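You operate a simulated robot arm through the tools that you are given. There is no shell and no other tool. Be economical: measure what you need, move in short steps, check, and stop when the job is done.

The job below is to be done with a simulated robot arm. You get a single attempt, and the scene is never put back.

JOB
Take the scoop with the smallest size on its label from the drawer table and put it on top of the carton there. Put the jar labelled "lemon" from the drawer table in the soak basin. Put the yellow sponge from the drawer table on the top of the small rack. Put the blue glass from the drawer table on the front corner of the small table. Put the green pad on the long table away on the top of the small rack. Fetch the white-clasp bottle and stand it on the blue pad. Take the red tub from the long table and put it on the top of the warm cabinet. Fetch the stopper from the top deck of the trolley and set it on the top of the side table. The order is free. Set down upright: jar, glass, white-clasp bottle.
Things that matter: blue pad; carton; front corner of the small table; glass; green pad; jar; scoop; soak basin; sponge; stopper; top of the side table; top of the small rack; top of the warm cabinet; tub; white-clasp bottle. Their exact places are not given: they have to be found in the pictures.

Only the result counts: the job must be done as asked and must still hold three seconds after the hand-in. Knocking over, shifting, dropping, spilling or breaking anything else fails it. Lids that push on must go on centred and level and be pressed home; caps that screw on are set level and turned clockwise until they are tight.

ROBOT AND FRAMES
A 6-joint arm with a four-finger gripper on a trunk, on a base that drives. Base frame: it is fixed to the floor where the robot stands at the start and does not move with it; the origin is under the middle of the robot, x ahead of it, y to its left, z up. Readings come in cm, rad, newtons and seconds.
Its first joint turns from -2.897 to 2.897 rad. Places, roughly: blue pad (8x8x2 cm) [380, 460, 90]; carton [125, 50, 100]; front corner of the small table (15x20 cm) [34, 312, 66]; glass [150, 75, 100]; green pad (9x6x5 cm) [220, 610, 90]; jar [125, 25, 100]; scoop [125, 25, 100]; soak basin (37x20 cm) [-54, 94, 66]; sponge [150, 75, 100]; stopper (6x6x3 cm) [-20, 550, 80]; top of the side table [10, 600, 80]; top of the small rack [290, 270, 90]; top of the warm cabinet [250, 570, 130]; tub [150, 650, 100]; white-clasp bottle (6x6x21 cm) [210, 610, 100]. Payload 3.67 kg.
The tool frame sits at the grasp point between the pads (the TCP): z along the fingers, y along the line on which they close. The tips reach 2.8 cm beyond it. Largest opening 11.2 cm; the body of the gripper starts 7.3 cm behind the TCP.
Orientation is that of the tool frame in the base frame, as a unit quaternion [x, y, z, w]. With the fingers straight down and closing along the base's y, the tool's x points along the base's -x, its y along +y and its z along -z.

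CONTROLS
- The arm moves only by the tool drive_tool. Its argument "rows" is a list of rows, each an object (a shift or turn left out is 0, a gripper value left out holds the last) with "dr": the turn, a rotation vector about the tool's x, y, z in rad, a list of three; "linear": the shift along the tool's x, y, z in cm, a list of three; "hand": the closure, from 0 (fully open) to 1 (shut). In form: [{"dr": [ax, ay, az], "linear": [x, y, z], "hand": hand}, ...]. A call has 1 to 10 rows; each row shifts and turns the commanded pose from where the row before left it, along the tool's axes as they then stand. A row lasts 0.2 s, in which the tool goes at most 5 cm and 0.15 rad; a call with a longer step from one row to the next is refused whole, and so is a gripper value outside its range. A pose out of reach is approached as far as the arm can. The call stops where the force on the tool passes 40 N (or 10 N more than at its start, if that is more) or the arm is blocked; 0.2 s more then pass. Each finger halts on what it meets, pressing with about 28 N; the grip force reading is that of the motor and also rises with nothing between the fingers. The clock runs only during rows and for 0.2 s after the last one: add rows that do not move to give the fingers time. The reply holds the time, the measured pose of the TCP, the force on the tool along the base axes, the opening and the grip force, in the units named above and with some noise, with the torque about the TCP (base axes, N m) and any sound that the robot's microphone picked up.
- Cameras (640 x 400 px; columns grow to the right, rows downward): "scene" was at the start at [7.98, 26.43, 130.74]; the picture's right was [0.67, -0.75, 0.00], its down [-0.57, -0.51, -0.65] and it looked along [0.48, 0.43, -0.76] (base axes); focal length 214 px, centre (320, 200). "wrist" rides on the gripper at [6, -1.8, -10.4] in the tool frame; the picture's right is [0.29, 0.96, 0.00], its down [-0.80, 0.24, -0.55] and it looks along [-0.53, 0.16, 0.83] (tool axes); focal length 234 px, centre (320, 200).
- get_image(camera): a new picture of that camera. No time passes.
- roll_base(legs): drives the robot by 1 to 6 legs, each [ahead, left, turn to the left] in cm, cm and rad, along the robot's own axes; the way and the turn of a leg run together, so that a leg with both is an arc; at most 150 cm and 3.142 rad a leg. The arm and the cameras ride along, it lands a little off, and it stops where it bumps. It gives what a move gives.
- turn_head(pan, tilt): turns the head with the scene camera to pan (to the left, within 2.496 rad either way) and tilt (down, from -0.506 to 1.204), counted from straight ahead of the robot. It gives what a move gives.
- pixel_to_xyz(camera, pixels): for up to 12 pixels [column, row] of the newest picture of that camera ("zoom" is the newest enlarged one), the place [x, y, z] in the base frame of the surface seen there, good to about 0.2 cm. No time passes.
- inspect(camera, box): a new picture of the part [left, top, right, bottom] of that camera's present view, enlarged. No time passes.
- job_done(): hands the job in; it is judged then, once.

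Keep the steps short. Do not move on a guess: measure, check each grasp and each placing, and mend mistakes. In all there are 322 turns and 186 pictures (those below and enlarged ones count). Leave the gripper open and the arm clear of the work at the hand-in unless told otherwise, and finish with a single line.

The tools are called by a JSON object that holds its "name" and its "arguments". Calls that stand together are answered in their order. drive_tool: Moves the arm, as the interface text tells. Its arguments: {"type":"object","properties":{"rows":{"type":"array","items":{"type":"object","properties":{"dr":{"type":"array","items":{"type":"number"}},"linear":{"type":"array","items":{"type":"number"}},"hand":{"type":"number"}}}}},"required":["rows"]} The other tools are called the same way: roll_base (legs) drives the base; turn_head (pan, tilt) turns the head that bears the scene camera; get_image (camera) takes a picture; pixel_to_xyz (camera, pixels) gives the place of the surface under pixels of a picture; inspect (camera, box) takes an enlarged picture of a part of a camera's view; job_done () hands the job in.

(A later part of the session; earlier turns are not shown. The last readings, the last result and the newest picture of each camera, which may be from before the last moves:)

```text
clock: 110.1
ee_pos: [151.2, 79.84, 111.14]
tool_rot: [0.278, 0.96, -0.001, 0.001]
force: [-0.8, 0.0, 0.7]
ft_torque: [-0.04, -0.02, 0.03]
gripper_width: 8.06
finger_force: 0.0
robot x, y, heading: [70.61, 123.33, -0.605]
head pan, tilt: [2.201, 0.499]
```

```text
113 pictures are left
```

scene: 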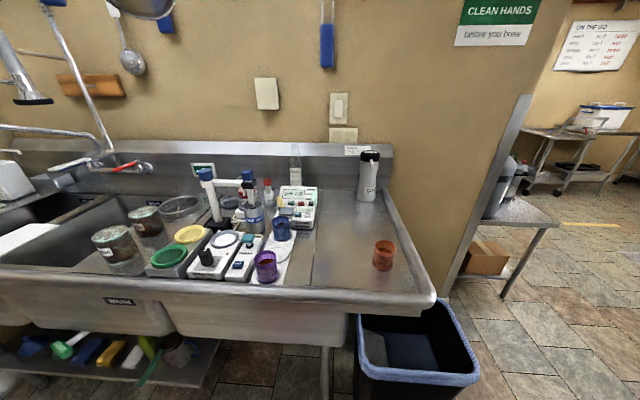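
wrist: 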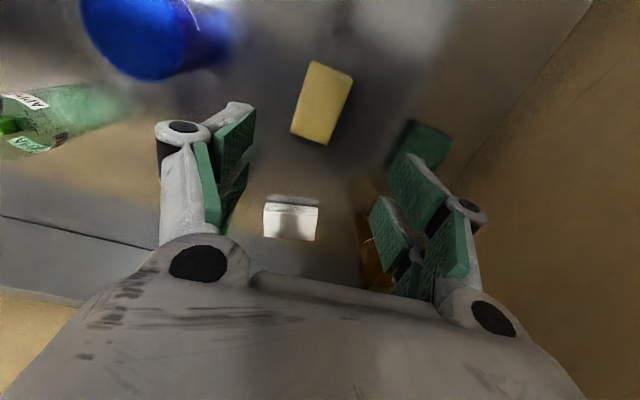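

{"name": "drive_tool", "arguments": {"rows": [{"linear": [0, 0, 4.5]}, {"linear": [0, 0, 4.5]}, {"linear": [0, 0, 4.5]}, {"linear": [0, 0, 4]}]}}

{"name": "get_image", "arguments": {"camera": "wrist"}}

```text
clock: 111.1
ee_pos: [151.1, 80.05, 93.25]
tool_rot: [0.278, 0.961, 0.0, 0.001]
force: [-0.4, 0.6, 1.4]
ft_torque: [-0.05, 0.01, -0.01]
gripper_width: 8.08
finger_force: 0.1
robot x, y, heading: [70.37, 123.33, -0.605]
head pan, tilt: [2.201, 0.499]
```

```text
112 pictures are left
```

wrist: 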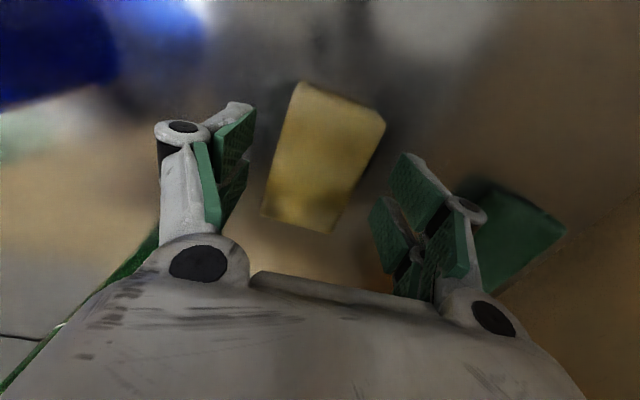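

{"name": "drive_tool", "arguments": {"rows": [{"linear": [0, 0, 1.9]}, {"hand": 1}, {}, {}, {"linear": [0, 0, -4]}, {"linear": [0, 0, -4]}, {"linear": [0, 0, -4]}]}}

{"name": "get_image", "arguments": {"camera": "wrist"}}

```text
clock: 112.7
ee_pos: [151.36, 79.84, 103.39]
tool_rot: [0.278, 0.961, 0.0, -0.001]
force: [1.0, 0.4, -1.0]
ft_torque: [0.05, 0.01, 0.02]
gripper_width: 5.49
finger_force: 28.1
robot x, y, heading: [70.85, 123.39, -0.605]
head pan, tilt: [2.201, 0.499]
```

```text
111 pictures are left
```

wrist: 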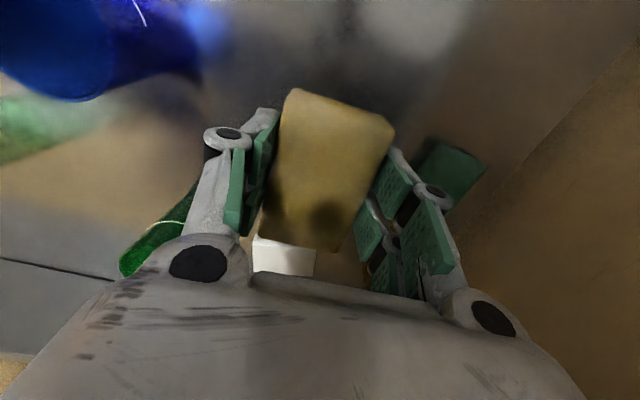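

Sponge held. Raise, retract.

{"name": "drive_tool", "arguments": {"rows": [{"linear": [1, 0, -4.5]}, {"linear": [1, 0, -4.5]}, {"linear": [2, 0, -4.5]}, {"linear": [2, 0, -4.5]}, {"linear": [3, 0, -3]}, {"linear": [4.5, 0, 0]}, {"linear": [4.5, 0, 0]}, {"linear": [4.5, 0, 0]}, {"linear": [4.5, 0, 0]}]}}

{"name": "turn_head", "arguments": {"pan": 1.4, "tilt": 0.45}}

{"name": "get_image", "arguments": {"camera": "scene"}}

```text
clock: 114.7
ee_pos: [128.14, 94.52, 124.13]
tool_rot: [0.279, 0.96, -0.001, -0.001]
force: [1.1, -0.2, -1.5]
ft_torque: [0.01, 0.11, -0.01]
gripper_width: 5.49
finger_force: 28.2
robot x, y, heading: [70.43, 123.37, -0.607]
head pan, tilt: [2.201, 0.499]
```

```text
clock: 115.9
ee_pos: [128.14, 94.58, 124.3]
tool_rot: [0.278, 0.961, 0.0, 0.0]
force: [0.4, 0.6, -0.7]
ft_torque: [0.0, 0.0, 0.01]
gripper_width: 5.5
finger_force: 27.5
robot x, y, heading: [70.37, 123.0, -0.606]
head pan, tilt: [1.4, 0.45]
```

```text
110 pictures are left
```

scene: 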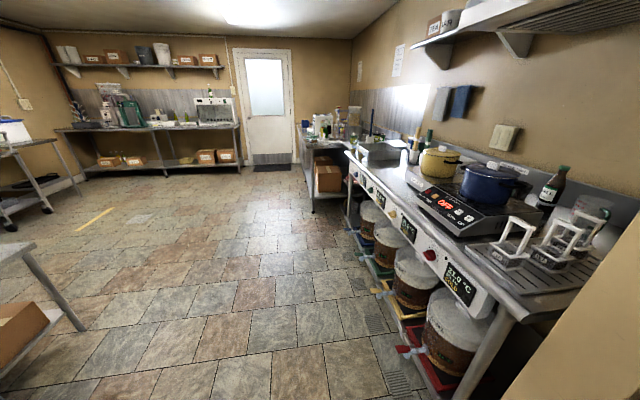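

{"name": "pixel_to_xyz", "arguments": {"camera": "scene", "pixels": [[330, 150], [328, 178], [380, 152], [140, 128], [230, 125], [20, 255], [20, 130], [270, 165], [40, 175], [500, 250], [300, 190], [345, 155]]}}

{"name": "inspect", "arguments": {"camera": "scene", "box": [280, 80, 440, 210]}}

{"name": "inspect", "arguments": {"camera": "scene", "box": [40, 40, 260, 190]}}

```text
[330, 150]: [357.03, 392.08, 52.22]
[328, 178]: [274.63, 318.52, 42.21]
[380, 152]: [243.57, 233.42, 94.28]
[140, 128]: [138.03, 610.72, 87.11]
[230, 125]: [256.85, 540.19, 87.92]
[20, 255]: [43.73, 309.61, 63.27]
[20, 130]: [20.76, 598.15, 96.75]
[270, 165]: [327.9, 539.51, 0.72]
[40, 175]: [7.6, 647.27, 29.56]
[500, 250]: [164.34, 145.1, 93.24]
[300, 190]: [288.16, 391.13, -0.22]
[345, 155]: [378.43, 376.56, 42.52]
```

```text
3.08 times, centred on (360, 145) of scene
```

zoom: 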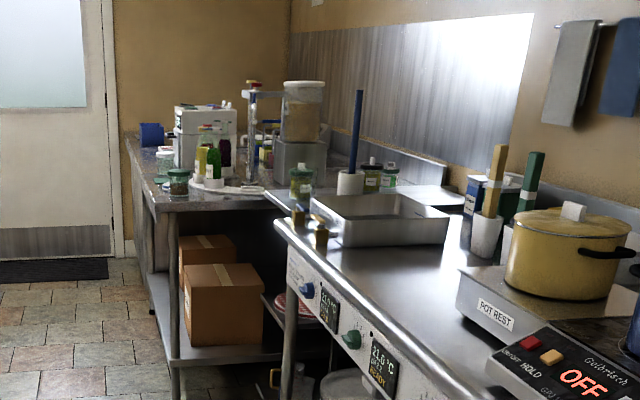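

```text
2.67 times, centred on (150, 115) of scene
```

zoom: 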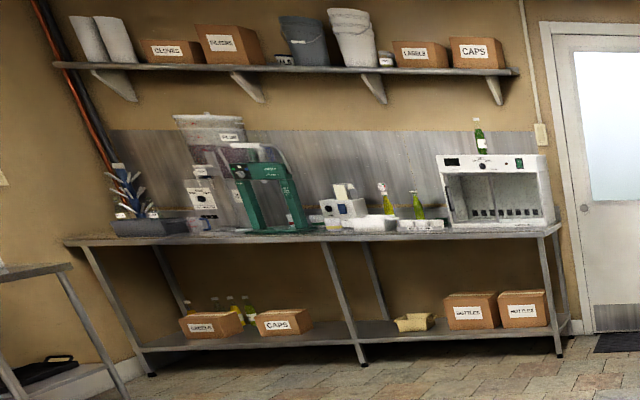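

Retract the arm more and back off, then turn to face along the aisle.

{"name": "drive_tool", "arguments": {"rows": [{"linear": [4.5, 0, 0]}, {"linear": [4.5, 0, 0]}, {"linear": [3, 0, 0]}]}}

{"name": "roll_base", "arguments": {"legs": [[-6, 0, 0], [0, 0, 1.57]]}}

```text
clock: 116.7
ee_pos: [118.23, 100.97, 124.14]
tool_rot: [0.279, 0.96, -0.001, -0.001]
force: [0.2, -0.2, 0.5]
ft_torque: [-0.01, 0.07, 0.02]
gripper_width: 5.49
finger_force: 27.6
robot x, y, heading: [70.35, 123.16, -0.604]
head pan, tilt: [1.4, 0.45]
```

```text
clock: 121.4
ee_pos: [88.32, 174.16, 124.26]
tool_rot: [-0.478, 0.878, 0.0, 0.0]
force: [1.0, -0.5, 0.9]
ft_torque: [0.01, 0.01, 0.03]
gripper_width: 5.51
finger_force: 28.1
robot x, y, heading: [65.23, 126.48, 0.96]
head pan, tilt: [1.4, 0.45]
```

Drive ahead along the aisle 150 + 50 cm, then look.

{"name": "roll_base", "arguments": {"legs": [[150, 0, 0], [50, 0, 0]]}}

{"name": "turn_head", "arguments": {"pan": -0.9, "tilt": 0.5}}

{"name": "get_image", "arguments": {"camera": "scene"}}

```text
clock: 131.4
ee_pos: [203.37, 337.33, 124.26]
tool_rot: [-0.481, 0.877, 0.0, 0.0]
force: [0.0, -1.0, -0.4]
ft_torque: [-0.02, 0.04, 0.0]
gripper_width: 5.49
finger_force: 27.6
robot x, y, heading: [180.9, 289.76, 0.962]
head pan, tilt: [1.4, 0.45]
```

```text
clock: 133.5
ee_pos: [203.4, 337.26, 124.29]
tool_rot: [-0.481, 0.877, 0.0, 0.0]
force: [-0.8, -0.2, -0.8]
ft_torque: [-0.01, 0.01, -0.01]
gripper_width: 5.51
finger_force: 28.0
robot x, y, heading: [180.97, 289.53, 0.963]
head pan, tilt: [-0.901, 0.499]
```

```text
107 pictures are left
```

scene: 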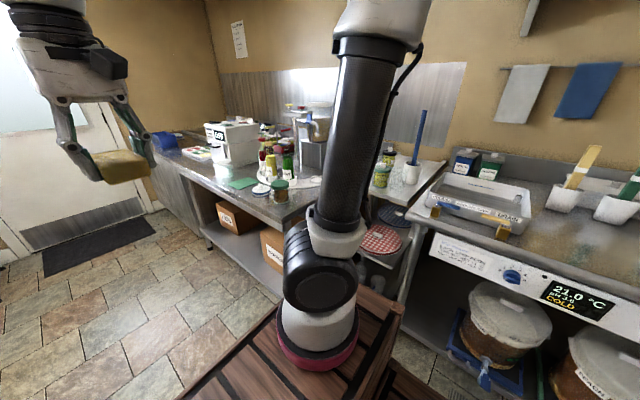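

Small rack is the shelf between stove and bench. Drive ahead 45, turn right to face it.

{"name": "roll_base", "arguments": {"legs": [[44, 4, 0], [0, 0, -1.565]]}}

{"name": "turn_head", "arguments": {"pan": 0.0, "tilt": 0.6}}

{"name": "get_image", "arguments": {"camera": "scene"}}

{"name": "get_image", "arguments": {"camera": "wrist"}}

```text
clock: 137.7
ee_pos: [241.07, 364.92, 124.37]
tool_rot: [-0.31, 0.951, 0.001, 0.001]
force: [-0.5, -0.5, 0.8]
ft_torque: [-0.01, -0.02, 0.0]
gripper_width: 5.5
finger_force: 27.7
robot x, y, heading: [202.73, 328.9, 0.585]
head pan, tilt: [-0.901, 0.499]
stopped in leg 2: the robot was blocked; the commanded pose is now the measured one
```

```text
clock: 138.9
ee_pos: [241.16, 364.89, 124.41]
tool_rot: [-0.31, 0.951, 0.0, 0.001]
force: [-0.4, -1.0, -0.6]
ft_torque: [0.04, 0.0, -0.01]
gripper_width: 5.49
finger_force: 28.1
robot x, y, heading: [202.66, 328.67, 0.584]
head pan, tilt: [0.0, 0.6]
```

```text
106 pictures are left
```

scene: 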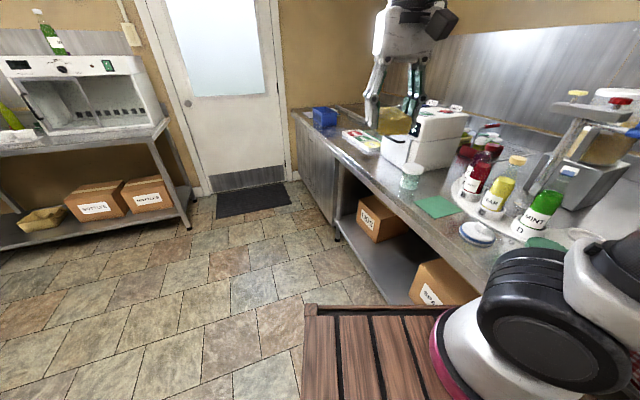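

```text
105 pictures are left
```

wrist: 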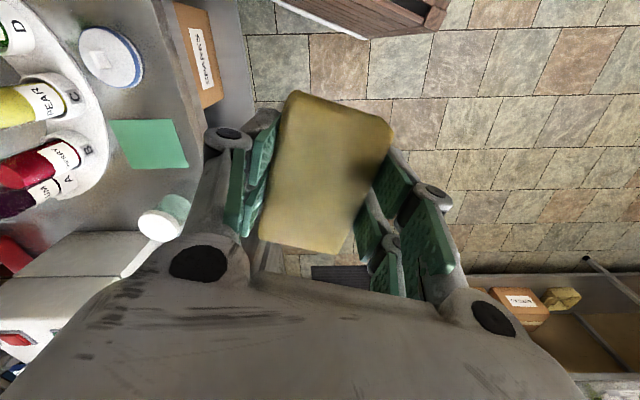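

Base corner touched the bench. Measure the bench edge and rack.

{"name": "pixel_to_xyz", "arguments": {"camera": "scene", "pixels": [[330, 160], [400, 225], [480, 295], [360, 250], [435, 205], [330, 118], [410, 180], [540, 210], [310, 310]]}}

{"name": "turn_head", "arguments": {"pan": -1.1, "tilt": 0.8}}

{"name": "get_image", "arguments": {"camera": "scene"}}

```text
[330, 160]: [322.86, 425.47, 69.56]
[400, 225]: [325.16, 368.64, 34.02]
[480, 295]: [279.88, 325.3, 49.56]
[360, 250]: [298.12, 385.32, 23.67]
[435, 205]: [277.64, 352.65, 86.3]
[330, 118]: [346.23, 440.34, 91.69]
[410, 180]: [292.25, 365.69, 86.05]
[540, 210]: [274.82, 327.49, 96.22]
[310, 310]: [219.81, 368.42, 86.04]
```

```text
clock: 140.2
ee_pos: [241.06, 364.99, 124.36]
tool_rot: [-0.31, 0.951, 0.001, 0.002]
force: [0.7, -0.2, -0.5]
ft_torque: [0.02, -0.03, 0.0]
gripper_width: 5.5
finger_force: 28.0
robot x, y, heading: [202.82, 328.85, 0.592]
head pan, tilt: [-1.1, 0.799]
```

```text
104 pictures are left
```

scene: 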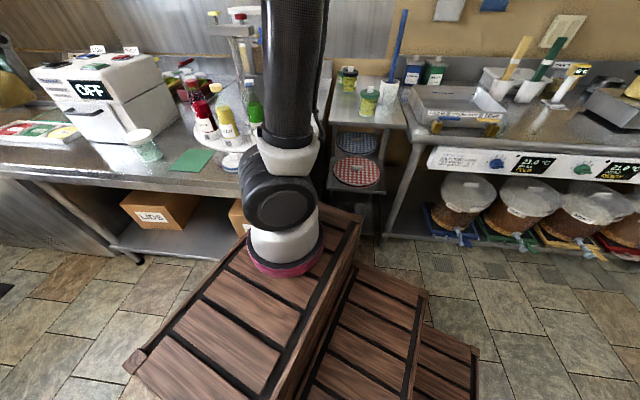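

Zoom on the small rack and measure.

{"name": "inspect", "arguments": {"camera": "scene", "box": [310, 50, 430, 200]}}

{"name": "pixel_to_xyz", "arguments": {"camera": "scene", "pixels": [[332, 118], [404, 125], [350, 100], [375, 122], [398, 110], [392, 95], [368, 98], [347, 75], [345, 110], [240, 160], [360, 80], [430, 130]]}}

```text
2.67 times, centred on (370, 125) of scene
```

zoom: 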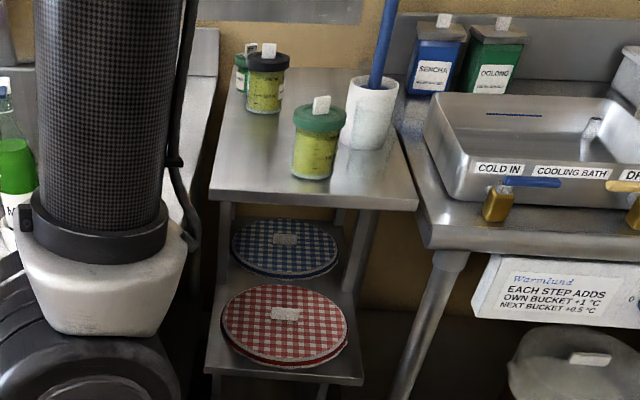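

```text
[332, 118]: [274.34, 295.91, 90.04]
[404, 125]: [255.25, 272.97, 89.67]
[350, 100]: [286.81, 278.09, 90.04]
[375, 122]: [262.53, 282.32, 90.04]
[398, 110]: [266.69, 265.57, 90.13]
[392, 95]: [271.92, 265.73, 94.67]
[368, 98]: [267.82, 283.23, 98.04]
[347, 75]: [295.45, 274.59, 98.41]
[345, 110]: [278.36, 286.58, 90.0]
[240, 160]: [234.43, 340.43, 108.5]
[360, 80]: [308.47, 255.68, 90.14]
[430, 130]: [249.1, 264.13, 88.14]
```

Free spots: left column of rack top. Check what blocks the base: look back-left.

{"name": "turn_head", "arguments": {"pan": 1.9, "tilt": 0.8}}

{"name": "get_image", "arguments": {"camera": "scene"}}

{"name": "turn_head", "arguments": {"pan": -0.3, "tilt": 1.1}}

{"name": "get_image", "arguments": {"camera": "scene"}}

```text
clock: 142.8
ee_pos: [241.12, 364.94, 124.34]
tool_rot: [-0.31, 0.951, 0.0, 0.001]
force: [0.7, -0.3, -0.2]
ft_torque: [-0.06, -0.02, 0.03]
gripper_width: 5.49
finger_force: 27.9
robot x, y, heading: [202.7, 329.21, 0.588]
head pan, tilt: [1.901, 0.799]
```

```text
102 pictures are left
```

scene: 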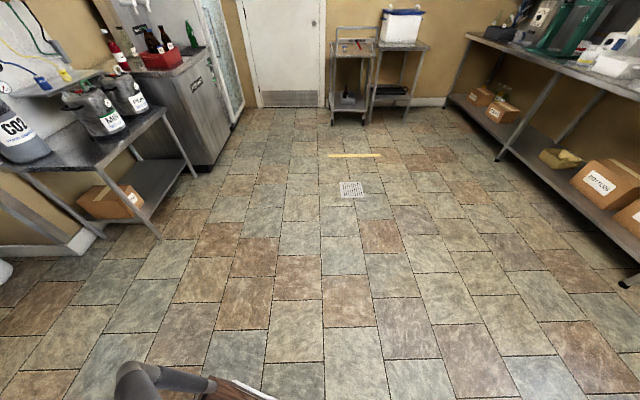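

```text
clock: 144.9
ee_pos: [240.94, 364.87, 124.39]
tool_rot: [-0.31, 0.951, -0.001, 0.0]
force: [0.2, -0.7, 0.3]
ft_torque: [-0.01, 0.03, -0.04]
gripper_width: 5.49
finger_force: 28.2
robot x, y, heading: [202.62, 328.98, 0.589]
head pan, tilt: [-0.3, 1.1]
```

```text
101 pictures are left
```

scene: 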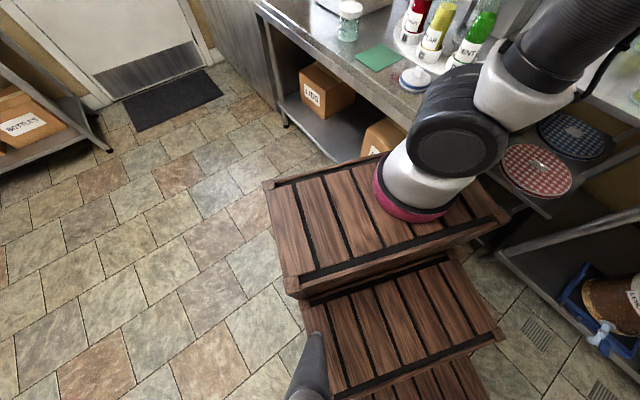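

{"name": "pixel_to_xyz", "arguments": {"camera": "scene", "pixels": [[340, 72], [395, 108], [385, 140], [500, 213], [340, 165], [270, 190], [360, 145], [540, 205], [560, 260]]}}

```text
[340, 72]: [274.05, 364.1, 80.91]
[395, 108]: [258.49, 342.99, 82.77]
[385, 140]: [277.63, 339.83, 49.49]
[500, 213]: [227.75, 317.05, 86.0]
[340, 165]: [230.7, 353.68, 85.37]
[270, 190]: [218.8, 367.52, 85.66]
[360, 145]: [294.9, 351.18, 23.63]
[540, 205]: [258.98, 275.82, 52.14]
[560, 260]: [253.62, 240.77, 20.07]
```

The bench sticks out to n≈18 for u>400; so stay at u≤374. Move back along the aisle, turn to face the rack, then approach.

{"name": "roll_base", "arguments": {"legs": [[-33, -15, 0], [0, 0, -1.19]]}}

{"name": "turn_head", "arguments": {"pan": 0.1, "tilt": 0.7}}

{"name": "get_image", "arguments": {"camera": "scene"}}

```text
clock: 150.2
ee_pos: [230.96, 275.16, 124.34]
tool_rot: [0.279, 0.96, 0.001, 0.001]
force: [-0.3, 0.8, 0.3]
ft_torque: [-0.01, 0.0, 0.0]
gripper_width: 5.49
finger_force: 28.2
robot x, y, heading: [183.49, 297.89, -0.607]
head pan, tilt: [-0.3, 1.1]
```

```text
clock: 151.1
ee_pos: [230.85, 275.31, 124.41]
tool_rot: [0.279, 0.96, 0.0, 0.001]
force: [-0.1, 0.3, 1.1]
ft_torque: [0.0, -0.02, 0.0]
gripper_width: 5.48
finger_force: 28.1
robot x, y, heading: [183.39, 297.74, -0.611]
head pan, tilt: [0.099, 0.7]
```

```text
100 pictures are left
```

scene: 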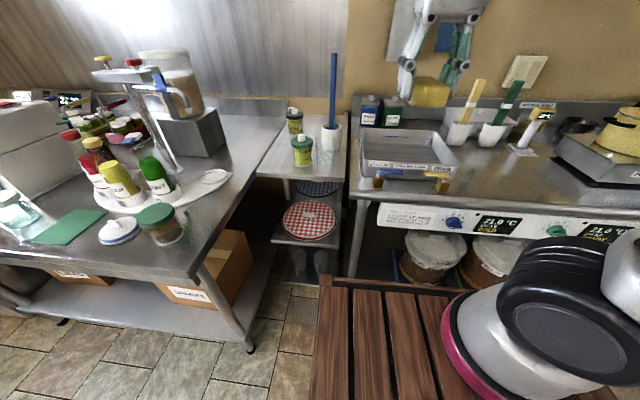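

{"name": "pixel_to_xyz", "arguments": {"camera": "scene", "pixels": [[195, 272], [248, 345], [268, 150], [262, 175], [342, 180], [275, 245], [335, 250], [300, 145], [330, 140], [285, 170], [294, 115]]}}

```text
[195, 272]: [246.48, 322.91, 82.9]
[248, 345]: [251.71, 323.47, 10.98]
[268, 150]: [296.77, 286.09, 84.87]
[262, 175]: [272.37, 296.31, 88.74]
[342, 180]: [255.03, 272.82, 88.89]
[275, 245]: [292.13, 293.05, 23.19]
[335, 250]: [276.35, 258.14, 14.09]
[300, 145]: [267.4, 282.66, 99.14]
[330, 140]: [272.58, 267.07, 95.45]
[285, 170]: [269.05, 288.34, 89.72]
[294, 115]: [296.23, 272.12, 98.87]
```

{"name": "roll_base", "arguments": {"legs": [[4, 22, 0]]}}

{"name": "get_image", "arguments": {"camera": "wrist"}}

```text
clock: 152.8
ee_pos: [246.91, 291.33, 124.34]
tool_rot: [0.28, 0.96, -0.001, 0.001]
force: [0.2, -0.6, -0.3]
ft_torque: [0.0, 0.03, 0.01]
gripper_width: 5.51
finger_force: 27.6
robot x, y, heading: [199.32, 313.74, -0.607]
head pan, tilt: [0.099, 0.7]
```

```text
99 pictures are left
```

wrist: 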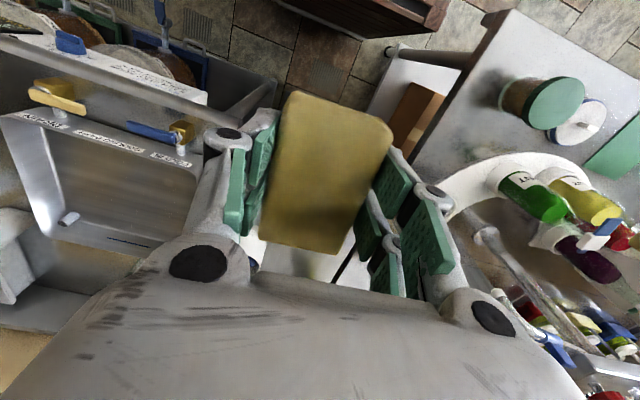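

Move the sponge ahead over the rack's left part.

{"name": "drive_tool", "arguments": {"rows": [{"linear": [-4.2, 1.8, 1]}, {"linear": [-4.2, 1.8, 1]}, {"linear": [-4.2, 1.8, 1]}, {"linear": [-4.2, 1.9, 1]}, {"linear": [-4.1, 1.9, 2]}, {"linear": [-4.1, 1.9, 2]}, {"linear": [-4.1, 1.8, 2]}]}}

{"name": "get_image", "arguments": {"camera": "wrist"}}

{"name": "get_image", "arguments": {"camera": "scene"}}

```text
clock: 154.4
ee_pos: [278.57, 286.68, 114.68]
tool_rot: [0.28, 0.96, 0.001, 0.002]
force: [-0.8, 0.0, 1.8]
ft_torque: [0.0, -0.09, -0.01]
gripper_width: 5.48
finger_force: 28.3
robot x, y, heading: [199.95, 313.51, -0.61]
head pan, tilt: [0.099, 0.7]
```

```text
98 pictures are left
```

wrist: 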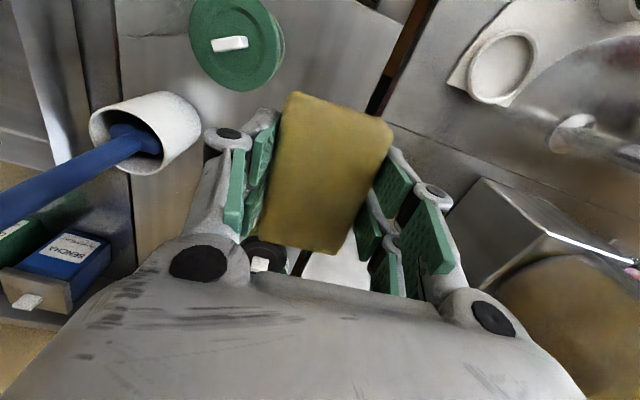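

```text
97 pictures are left
```

scene: 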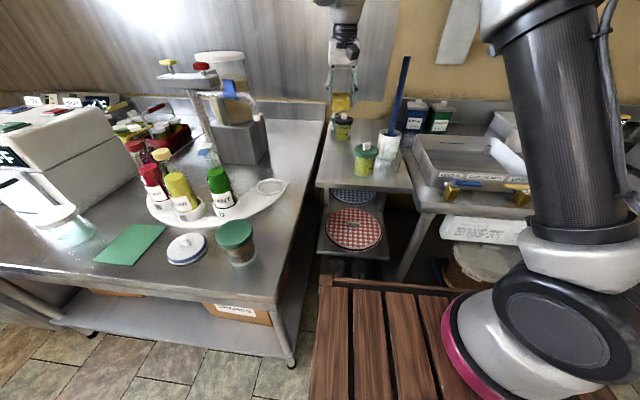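

Good alignment. Descend to z≈93.6.

{"name": "drive_tool", "arguments": {"rows": [{"linear": [0, 0, 4.5]}, {"linear": [0, 0, 4.5]}, {"linear": [0, 0, 4.5]}, {"linear": [0, 0, 4.5]}, {"linear": [0, 0, 2.5]}]}}

{"name": "get_image", "arguments": {"camera": "wrist"}}

```text
clock: 155.6
ee_pos: [278.6, 286.25, 93.8]
tool_rot: [0.279, 0.96, 0.0, 0.001]
force: [-0.5, 0.1, 0.8]
ft_torque: [-0.01, -0.01, 0.03]
gripper_width: 5.5
finger_force: 27.7
robot x, y, heading: [199.04, 313.7, -0.606]
head pan, tilt: [0.099, 0.7]
```

```text
96 pictures are left
```

wrist: 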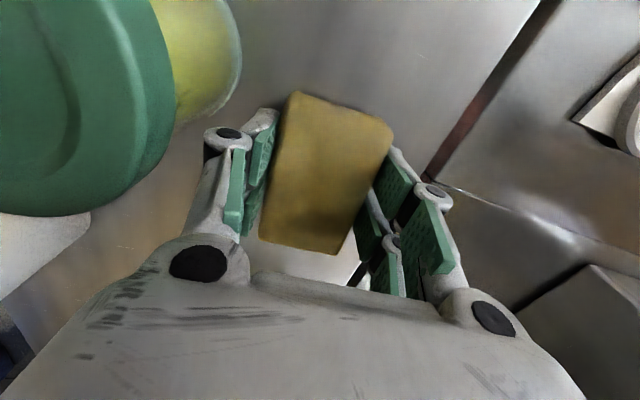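

Lower 0.4 and release slightly, then rise.

{"name": "drive_tool", "arguments": {"rows": [{"linear": [0, 0, 0.35]}, {"hand": 0.38}, {}, {"linear": [0, 0, -3]}, {"linear": [0, 0, -4]}, {"linear": [0, 0, -4.5]}, {"linear": [0, 0, -4.5]}, {"linear": [0, 0, -4.5]}]}}

{"name": "get_image", "arguments": {"camera": "wrist"}}

```text
clock: 157.4
ee_pos: [278.36, 286.41, 114.02]
tool_rot: [0.279, 0.96, 0.0, 0.0]
force: [-0.1, -0.3, -1.6]
ft_torque: [0.01, -0.02, 0.03]
gripper_width: 6.94
finger_force: 0.1
robot x, y, heading: [199.76, 313.56, -0.605]
head pan, tilt: [0.099, 0.7]
```

```text
95 pictures are left
```

wrist: 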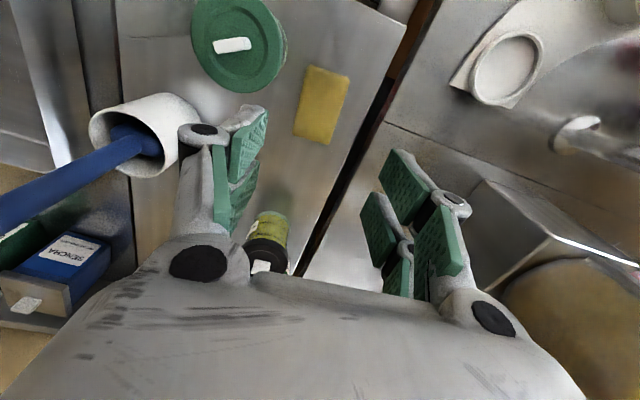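

Sponge placed. Retract and strafe back along the aisle to the drawer table for the blue glass.

{"name": "drive_tool", "arguments": {"rows": [{"linear": [3, -1, -3.5]}, {"linear": [3, -1, -3.5]}, {"linear": [4, -2, -2]}, {"linear": [4, -2, 0]}, {"linear": [4.5, -2, 0]}, {"linear": [4.5, -2, 0]}, {"linear": [4, -2, 0]}, {"linear": [3, -1, 0]}]}}

{"name": "turn_head", "arguments": {"pan": -0.2, "tilt": 0.7}}

```text
clock: 159.2
ee_pos: [246.03, 291.68, 122.91]
tool_rot: [0.278, 0.96, 0.0, 0.001]
force: [1.3, 0.7, 0.2]
ft_torque: [0.01, 0.07, 0.0]
gripper_width: 6.96
finger_force: 0.1
robot x, y, heading: [199.81, 313.85, -0.607]
head pan, tilt: [0.099, 0.7]
```

```text
clock: 160.0
ee_pos: [246.07, 291.67, 122.96]
tool_rot: [0.28, 0.96, 0.0, 0.002]
force: [0.1, -0.1, -0.1]
ft_torque: [0.01, -0.02, 0.01]
gripper_width: 6.95
finger_force: 0.0
robot x, y, heading: [199.39, 313.88, -0.605]
head pan, tilt: [-0.201, 0.7]
```

{"name": "roll_base", "arguments": {"legs": [[-9, 0, 0], [0, -150, 0], [0, -85, 0]]}}

{"name": "get_image", "arguments": {"camera": "wrist"}}

```text
clock: 172.2
ee_pos: [109.64, 104.38, 122.97]
tool_rot: [0.263, 0.965, 0.001, 0.001]
force: [0.0, 0.2, 0.1]
ft_torque: [0.03, 0.03, 0.0]
gripper_width: 6.9
finger_force: 0.0
robot x, y, heading: [62.14, 124.93, -0.569]
head pan, tilt: [-0.201, 0.7]
```

```text
94 pictures are left
```

wrist: 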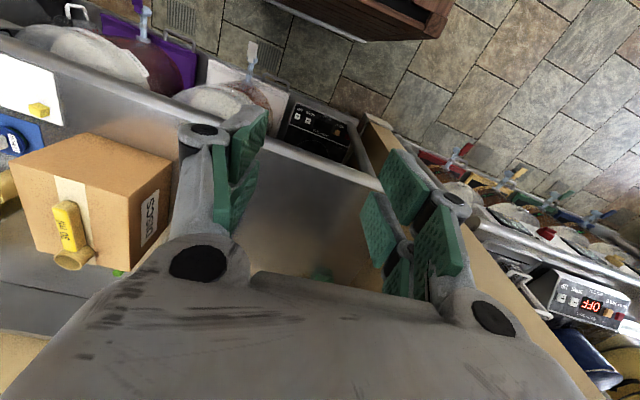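

{"name": "roll_base", "arguments": {"legs": [[9, 0, -0.035]]}}

{"name": "drive_tool", "arguments": {"rows": [{"linear": [-4, -1, -1], "hand": 0.0}, {"linear": [-4, -1, 0]}, {"linear": [-4, -1, 0]}, {"linear": [-4, 0, 0]}]}}

{"name": "get_image", "arguments": {"camera": "wrist"}}

```text
clock: 173.3
ee_pos: [116.19, 97.88, 122.89]
tool_rot: [0.28, 0.96, 0.0, 0.0]
force: [0.5, 0.2, 0.2]
ft_torque: [0.03, 0.02, -0.01]
gripper_width: 6.96
finger_force: 0.1
robot x, y, heading: [69.57, 120.04, -0.609]
head pan, tilt: [-0.201, 0.7]
```

```text
clock: 174.3
ee_pos: [128.2, 86.63, 123.99]
tool_rot: [0.28, 0.96, 0.0, 0.002]
force: [-0.7, 0.2, 1.1]
ft_torque: [0.0, -0.07, 0.0]
gripper_width: 11.18
finger_force: 0.1
robot x, y, heading: [69.67, 119.82, -0.611]
head pan, tilt: [-0.201, 0.7]
```

```text
93 pictures are left
```

wrist: 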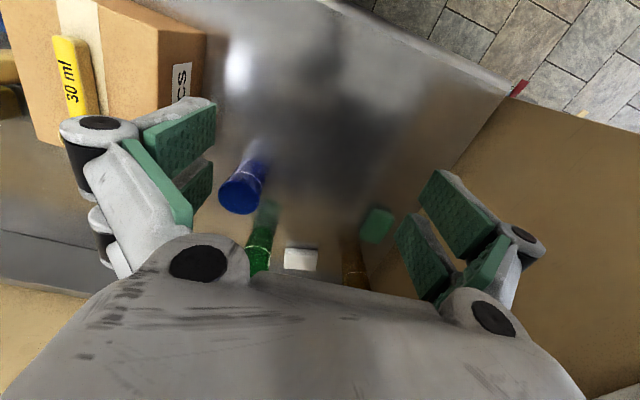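

{"name": "drive_tool", "arguments": {"rows": [{"linear": [-4.06, -1.83, 0]}, {"linear": [-4.06, -1.83, 2]}, {"linear": [-4.06, -1.83, 2]}, {"linear": [-4.06, -1.83, 2]}, {"linear": [-4.06, -1.83, 2]}, {"linear": [0, 0, 4]}]}}

{"name": "get_image", "arguments": {"camera": "wrist"}}

{"name": "pixel_to_xyz", "arguments": {"camera": "wrist", "pixels": [[285, 110], [355, 110], [320, 70], [320, 150], [300, 90], [340, 90], [320, 110]]}}

```text
clock: 175.7
ee_pos: [140.29, 67.94, 112.09]
tool_rot: [0.28, 0.96, 0.0, 0.001]
force: [-0.6, 0.3, 1.2]
ft_torque: [-0.02, -0.03, 0.01]
gripper_width: 11.18
finger_force: 0.0
robot x, y, heading: [69.2, 120.05, -0.603]
head pan, tilt: [-0.201, 0.7]
```

```text
92 pictures are left
```

wrist: 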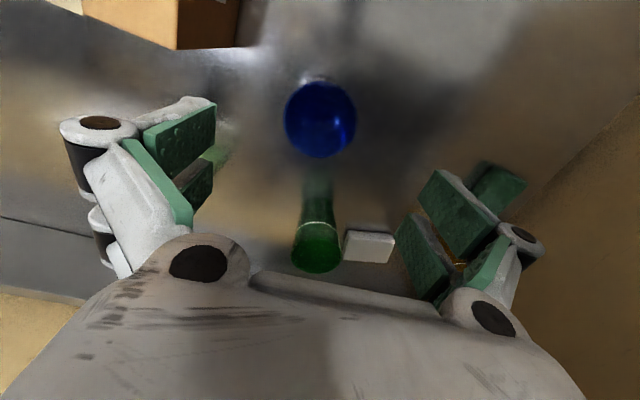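

```text
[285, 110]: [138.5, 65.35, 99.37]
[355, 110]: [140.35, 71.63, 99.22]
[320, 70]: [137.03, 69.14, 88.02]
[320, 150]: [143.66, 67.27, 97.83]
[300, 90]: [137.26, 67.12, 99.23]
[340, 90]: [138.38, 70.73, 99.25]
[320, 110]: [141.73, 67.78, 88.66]
```

{"name": "drive_tool", "arguments": {"rows": [{"linear": [0, 0.4, 4.5]}, {"linear": [0, 0, 4.5]}, {"linear": [0, 0, 4.5]}, {"linear": [0, 0, 4]}, {"hand": 1}, {}, {}]}}

{"name": "get_image", "arguments": {"camera": "wrist"}}

```text
clock: 177.3
ee_pos: [140.27, 68.33, 94.7]
tool_rot: [0.28, 0.96, 0.0, 0.004]
force: [7.4, -8.6, 29.2]
ft_torque: [0.04, -0.03, -0.02]
gripper_width: 7.5
finger_force: 28.0
robot x, y, heading: [69.55, 119.94, -0.608]
head pan, tilt: [-0.201, 0.7]
```

```text
91 pictures are left
```

wrist: 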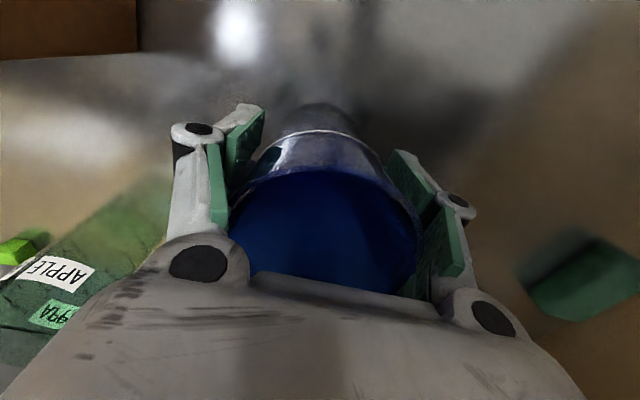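

Gripped (7.5 cm). Lift slowly.

{"name": "drive_tool", "arguments": {"rows": [{"linear": [0, 0, -1]}, {"linear": [0, 0, -3]}, {"linear": [0, 0, -4]}, {"linear": [0, 0, -4.5]}, {"linear": [0, 0, -4.5]}]}}

{"name": "get_image", "arguments": {"camera": "wrist"}}

```text
clock: 178.5
ee_pos: [140.33, 68.52, 111.49]
tool_rot: [0.279, 0.96, -0.001, 0.0]
force: [0.5, -0.8, -2.9]
ft_torque: [0.07, 0.05, -0.01]
gripper_width: 6.66
finger_force: 27.9
robot x, y, heading: [69.52, 120.15, -0.609]
head pan, tilt: [-0.201, 0.7]
```

```text
90 pictures are left
```

wrist: 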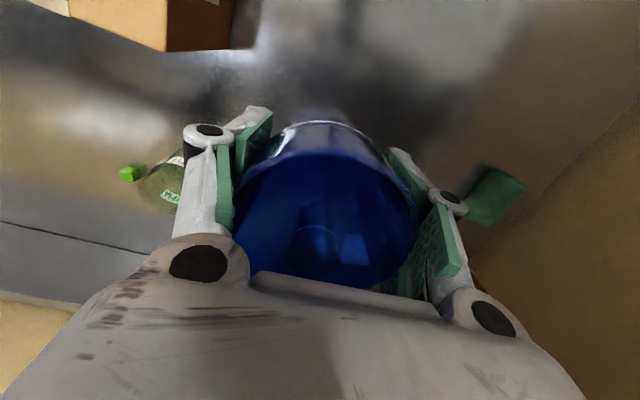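

{"name": "drive_tool", "arguments": {"rows": [{"linear": [1, 0, -4]}, {"linear": [2, 0, -4]}, {"linear": [4, 0, -2]}, {"linear": [4.5, 0, 0]}, {"linear": [4.5, 0, 0]}]}}

{"name": "turn_head", "arguments": {"pan": 0.05, "tilt": 0.3}}

{"name": "get_image", "arguments": {"camera": "scene"}}

```text
clock: 179.7
ee_pos: [126.84, 77.25, 121.41]
tool_rot: [0.28, 0.96, -0.001, 0.0]
force: [1.4, -0.2, -2.8]
ft_torque: [0.05, 0.06, -0.01]
gripper_width: 6.66
finger_force: 28.1
robot x, y, heading: [69.59, 119.65, -0.608]
head pan, tilt: [-0.201, 0.7]
```

```text
clock: 180.5
ee_pos: [126.76, 77.19, 121.59]
tool_rot: [0.28, 0.96, 0.0, 0.001]
force: [-0.4, 0.1, -1.5]
ft_torque: [-0.01, -0.01, 0.0]
gripper_width: 6.65
finger_force: 27.7
robot x, y, heading: [70.13, 120.01, -0.608]
head pan, tilt: [0.051, 0.3]
```

```text
89 pictures are left
```

scene: 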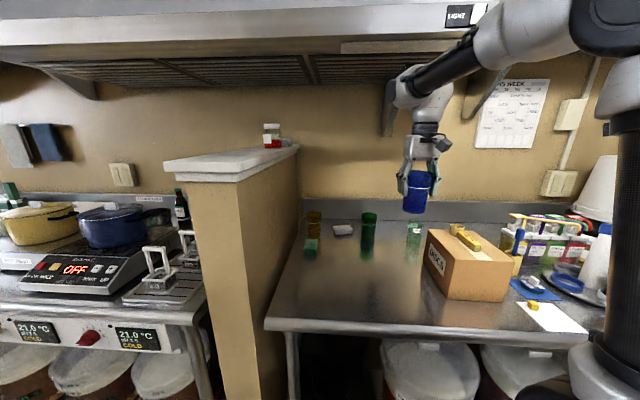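

{"name": "inspect", "arguments": {"camera": "scene", "box": [380, 130, 460, 230]}}

{"name": "pixel_to_xyz", "arguments": {"camera": "scene", "pixels": [[414, 209], [416, 190], [418, 176]]}}

```text
4.00 times, centred on (420, 180) of scene
```

zoom: 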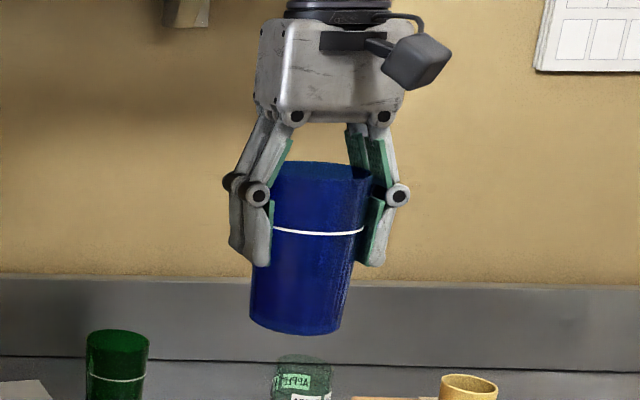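

```text
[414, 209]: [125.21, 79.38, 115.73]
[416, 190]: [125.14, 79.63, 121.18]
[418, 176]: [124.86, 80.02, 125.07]
```

Glass upright, its bottom ≈6.9 cm below TCP. Retract, back off, turn along the aisle and go on towards the small table.

{"name": "drive_tool", "arguments": {"rows": [{"linear": [4.5, 0, 0]}, {"linear": [4.5, 0, 0]}, {"linear": [4.5, 0, 0]}, {"linear": [3, 0, 0]}]}}

{"name": "roll_base", "arguments": {"legs": [[-7, -3, 0], [0, 0, 1.57], [90, 0, 0]]}}

{"name": "turn_head", "arguments": {"pan": 0.9, "tilt": 0.5}}

{"name": "get_image", "arguments": {"camera": "scene"}}

```text
clock: 181.5
ee_pos: [113.05, 85.89, 121.5]
tool_rot: [0.28, 0.96, 0.001, 0.0]
force: [0.6, 0.3, -2.5]
ft_torque: [0.01, 0.05, 0.0]
gripper_width: 6.65
finger_force: 28.1
robot x, y, heading: [69.82, 119.73, -0.61]
head pan, tilt: [0.051, 0.3]
```

```text
clock: 190.7
ee_pos: [147.47, 239.02, 121.39]
tool_rot: [-0.482, 0.876, 0.0, 0.0]
force: [0.4, 0.0, -2.3]
ft_torque: [0.0, 0.0, -0.03]
gripper_width: 6.66
finger_force: 27.6
robot x, y, heading: [113.67, 195.65, 0.975]
head pan, tilt: [0.051, 0.3]
```

```text
clock: 191.9
ee_pos: [147.43, 238.99, 121.51]
tool_rot: [-0.482, 0.876, 0.001, 0.001]
force: [-0.7, 0.1, -2.1]
ft_torque: [0.0, -0.01, 0.01]
gripper_width: 6.68
finger_force: 28.0
robot x, y, heading: [113.88, 195.25, 0.967]
head pan, tilt: [0.901, 0.499]
```

```text
87 pictures are left
```

scene: 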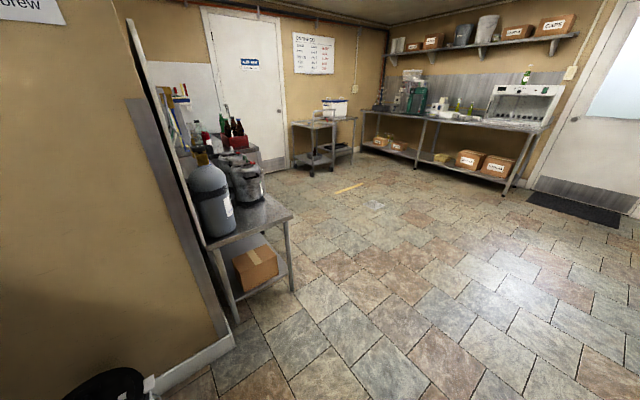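

{"name": "inspect", "arguments": {"camera": "scene", "box": [160, 80, 320, 340]}}

{"name": "pixel_to_xyz", "arguments": {"camera": "scene", "pixels": [[290, 213], [245, 238], [215, 243], [265, 195], [275, 212], [255, 220], [245, 205], [215, 200], [250, 180], [208, 332], [235, 318], [285, 205]]}}

```text
1.54 times, centred on (240, 210) of scene
```

zoom: 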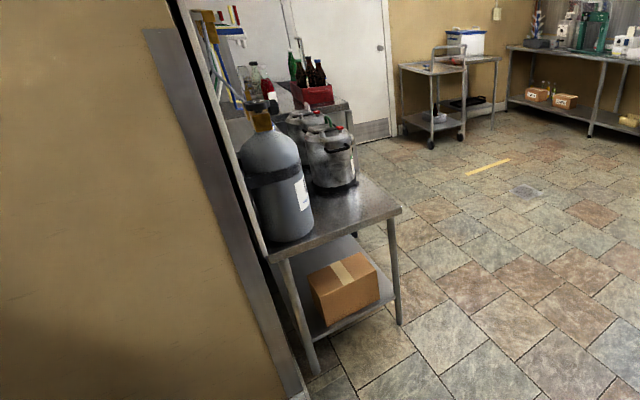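

```text
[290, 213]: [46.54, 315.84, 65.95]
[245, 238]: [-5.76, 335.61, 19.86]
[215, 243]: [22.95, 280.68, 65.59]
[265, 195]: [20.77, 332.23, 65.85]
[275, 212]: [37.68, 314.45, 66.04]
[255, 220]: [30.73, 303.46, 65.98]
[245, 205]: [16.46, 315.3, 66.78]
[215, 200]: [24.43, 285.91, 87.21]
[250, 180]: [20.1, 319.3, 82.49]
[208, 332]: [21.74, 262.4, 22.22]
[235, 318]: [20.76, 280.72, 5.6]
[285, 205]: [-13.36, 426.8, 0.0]
```

Small table front corner at (46.5, 315.8), top z 66; glass target ≈ (34, 312). Drive: ahead 51, turn left, ahead 50.

{"name": "roll_base", "arguments": {"legs": [[51, 0, 0], [0, 0, 1.57], [50, 0, 0]]}}

{"name": "get_image", "arguments": {"camera": "wrist"}}

{"name": "turn_head", "arguments": {"pan": -0.2, "tilt": 0.6}}

{"name": "get_image", "arguments": {"camera": "scene"}}

```text
clock: 201.2
ee_pos: [59.87, 300.02, 121.49]
tool_rot: [0.959, -0.284, -0.001, -0.001]
force: [0.0, 0.1, -1.6]
ft_torque: [-0.01, -0.01, 0.02]
gripper_width: 6.67
finger_force: 28.1
robot x, y, heading: [103.27, 265.85, 2.53]
head pan, tilt: [0.901, 0.499]
```

```text
85 pictures are left
```

wrist: 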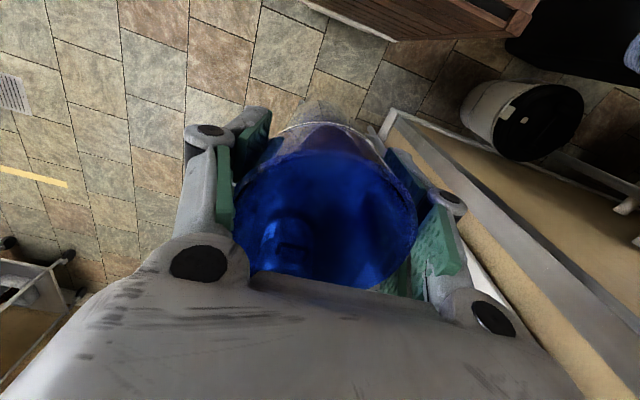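

```text
clock: 202.5
ee_pos: [59.73, 300.01, 121.43]
tool_rot: [0.959, -0.283, -0.002, 0.0]
force: [-0.1, 0.1, -1.8]
ft_torque: [0.02, 0.01, 0.0]
gripper_width: 6.66
finger_force: 27.6
robot x, y, heading: [102.79, 265.87, 2.523]
head pan, tilt: [-0.201, 0.6]
```

```text
84 pictures are left
```

scene: 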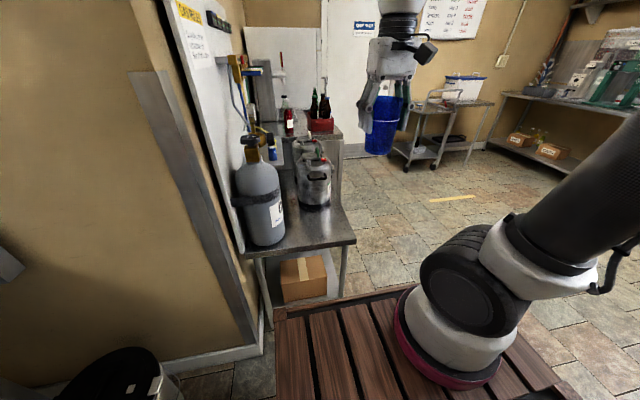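

{"name": "pixel_to_xyz", "arguments": {"camera": "scene", "pixels": [[315, 185], [313, 205], [328, 190], [353, 240], [270, 248], [320, 235], [265, 215], [340, 215], [320, 160]]}}

{"name": "drive_tool", "arguments": {"rows": [{"linear": [-4, 0.5, 2]}, {"linear": [-4, 0.5, 2]}, {"linear": [-4, 0.5, 2]}, {"linear": [-4, 0.6, 2]}, {"linear": [-4, 0.6, 2]}, {"linear": [-4, 0.6, 2]}, {"linear": [-4, 0.6, 2]}]}}

{"name": "get_image", "arguments": {"camera": "scene"}}

{"name": "get_image", "arguments": {"camera": "wrist"}}

```text
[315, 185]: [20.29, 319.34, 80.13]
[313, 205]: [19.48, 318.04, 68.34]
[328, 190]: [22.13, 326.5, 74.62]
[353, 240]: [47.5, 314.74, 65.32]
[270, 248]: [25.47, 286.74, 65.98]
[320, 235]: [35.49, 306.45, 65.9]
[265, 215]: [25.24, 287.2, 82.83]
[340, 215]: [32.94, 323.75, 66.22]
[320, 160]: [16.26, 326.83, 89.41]
```

```text
clock: 204.1
ee_pos: [33.95, 312.02, 107.35]
tool_rot: [0.959, -0.283, -0.001, 0.0]
force: [1.0, 0.4, -2.0]
ft_torque: [0.0, 0.04, -0.02]
gripper_width: 6.68
finger_force: 27.9
robot x, y, heading: [103.08, 265.51, 2.523]
head pan, tilt: [-0.201, 0.6]
```

```text
83 pictures are left
```

scene: 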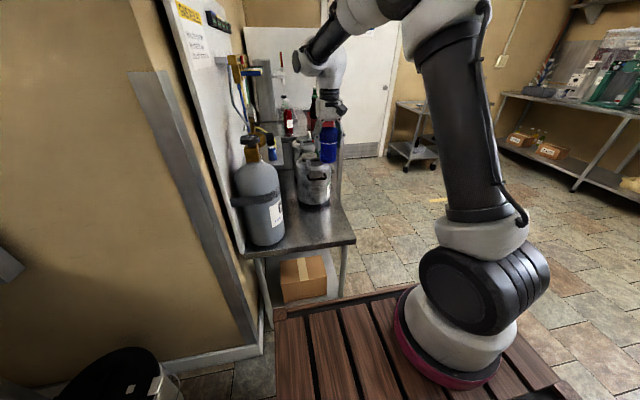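

```text
82 pictures are left
```

wrist: 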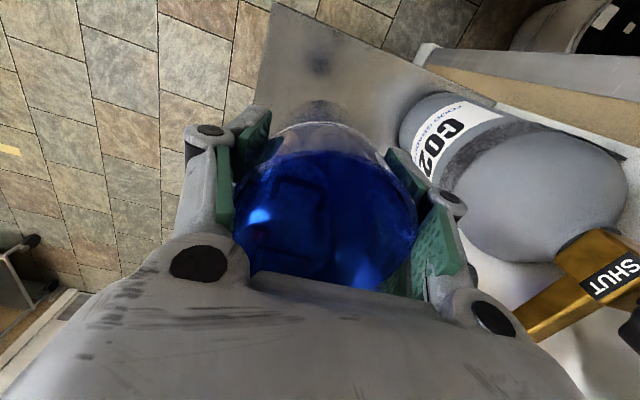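

{"name": "pixel_to_xyz", "arguments": {"camera": "wrist", "pixels": [[530, 315], [580, 290], [480, 240], [430, 160], [320, 70], [270, 60]]}}

```text
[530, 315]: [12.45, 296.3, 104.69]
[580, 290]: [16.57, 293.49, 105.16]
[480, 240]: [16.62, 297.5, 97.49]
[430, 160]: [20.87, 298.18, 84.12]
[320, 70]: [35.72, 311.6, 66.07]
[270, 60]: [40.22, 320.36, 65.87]
```

Clear by >10 cm. Descend straight to just above the table.

{"name": "drive_tool", "arguments": {"rows": [{"linear": [0, 0, 4.5]}, {"linear": [0, 0, 4.5]}, {"linear": [0, 0, 4.5]}, {"linear": [0, 0, 4.5]}, {"linear": [0, 0, 4.5]}, {"linear": [0, 0, 4.5]}, {"linear": [0, 0, 4.5]}, {"linear": [0, 0, 1.5]}, {}]}}

{"name": "inspect", "arguments": {"camera": "scene", "box": [240, 120, 400, 280]}}

```text
clock: 206.1
ee_pos: [34.3, 311.96, 74.47]
tool_rot: [0.959, -0.283, -0.001, 0.0]
force: [0.5, -0.1, -2.2]
ft_torque: [-0.03, 0.01, 0.0]
gripper_width: 6.67
finger_force: 27.5
robot x, y, heading: [103.26, 265.75, 2.529]
head pan, tilt: [-0.201, 0.6]
```

```text
2.50 times, centred on (320, 200) of scene
```

zoom: 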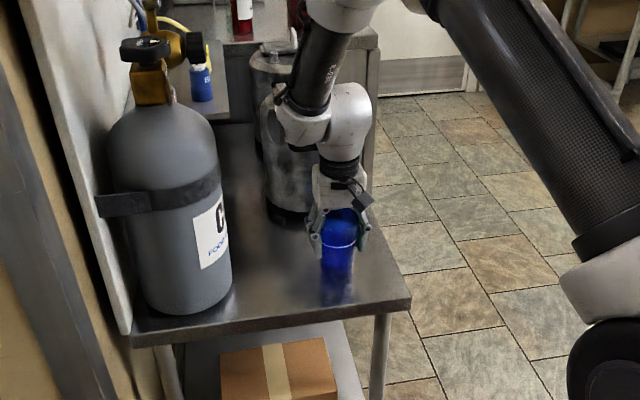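

Lower in small steps to contact.

{"name": "drive_tool", "arguments": {"rows": [{"linear": [0, 0, 0.8]}, {"linear": [0, 0, 0.4]}, {"linear": [0, 0, 0.3]}, {}]}}

```text
clock: 207.0
ee_pos: [34.04, 312.08, 73.25]
tool_rot: [0.959, -0.282, -0.005, -0.001]
force: [1.1, 0.7, 13.8]
ft_torque: [-0.12, -0.13, 0.03]
gripper_width: 6.7
finger_force: 28.6
robot x, y, heading: [102.77, 266.12, 2.529]
head pan, tilt: [-0.201, 0.6]
stopped in row 4: the force on the tool passed its limit at 41 N (the readings are from after the stop); the commanded pose is now the measured one
```

Contact. Release and rise.

{"name": "drive_tool", "arguments": {"rows": [{"hand": 0.25}, {"hand": 0.12}, {}]}}

{"name": "drive_tool", "arguments": {"rows": [{"linear": [0, 0, -2]}, {"linear": [0, 0, -4]}, {"linear": [0, 0, -4.5]}, {"linear": [0, 0, -4.5]}, {"linear": [0, 0, -4.5]}, {"linear": [0, 0, -4.5]}, {"linear": [0, 0, -4.5]}, {"linear": [0, 0, -4.5]}, {"linear": [2, 0, -4.5]}, {"linear": [4.5, 0, -2]}]}}

{"name": "inspect", "arguments": {"camera": "scene", "box": [240, 120, 400, 280]}}

```text
clock: 207.8
ee_pos: [33.93, 312.1, 73.24]
tool_rot: [0.959, -0.283, -0.003, 0.0]
force: [0.2, 0.1, -0.1]
ft_torque: [0.02, 0.01, 0.0]
gripper_width: 9.83
finger_force: 0.0
robot x, y, heading: [103.07, 265.76, 2.525]
head pan, tilt: [-0.201, 0.6]
```

```text
clock: 210.0
ee_pos: [39.71, 308.31, 112.45]
tool_rot: [0.959, -0.283, -0.003, 0.0]
force: [-0.8, 0.5, -1.5]
ft_torque: [-0.08, -0.05, 0.01]
gripper_width: 9.88
finger_force: 0.1
robot x, y, heading: [103.29, 265.85, 2.524]
head pan, tilt: [-0.201, 0.6]
```

```text
2.50 times, centred on (320, 200) of scene
```

zoom: 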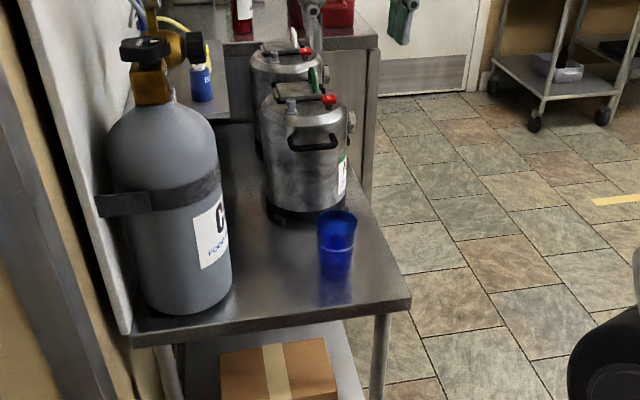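

Glass is upright on the corner. Retract arm; drive toward the trolley/side table.

{"name": "drive_tool", "arguments": {"rows": [{"linear": [4.5, 0, -2]}, {"linear": [4.5, 0, -2]}, {"linear": [4.5, 0, -2]}, {"linear": [4.5, 0, -2]}, {"linear": [2, 0, -2]}]}}

{"name": "roll_base", "arguments": {"legs": [[0, -150, 0.01], [0, -45, 0], [110, 0, 0]]}}

{"name": "turn_head", "arguments": {"pan": 0.0, "tilt": 0.55}}

{"name": "get_image", "arguments": {"camera": "scene"}}

```text
clock: 211.2
ee_pos: [56.65, 297.52, 122.6]
tool_rot: [0.959, -0.283, -0.004, 0.0]
force: [-0.4, 0.4, -0.1]
ft_torque: [-0.04, -0.08, -0.01]
gripper_width: 9.87
finger_force: 0.0
robot x, y, heading: [102.95, 265.67, 2.528]
head pan, tilt: [-0.201, 0.6]
```

```text
clock: 226.3
ee_pos: [81.85, 524.43, 122.59]
tool_rot: [0.956, -0.293, -0.003, 0.0]
force: [0.4, -0.7, 0.0]
ft_torque: [-0.02, -0.01, 0.0]
gripper_width: 9.87
finger_force: 0.1
robot x, y, heading: [127.72, 491.4, 2.503]
head pan, tilt: [-0.201, 0.6]
```

```text
clock: 227.1
ee_pos: [81.87, 524.33, 122.59]
tool_rot: [0.956, -0.294, -0.004, -0.001]
force: [0.7, -0.1, 0.4]
ft_torque: [-0.01, -0.02, 0.02]
gripper_width: 9.86
finger_force: 0.0
robot x, y, heading: [127.29, 491.36, 2.506]
head pan, tilt: [0.0, 0.55]
```

```text
79 pictures are left
```

scene: 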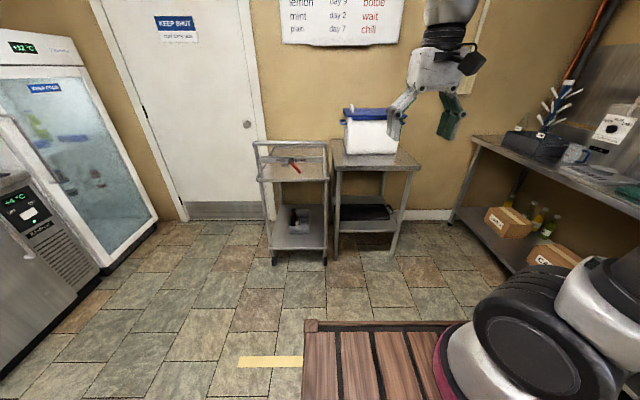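

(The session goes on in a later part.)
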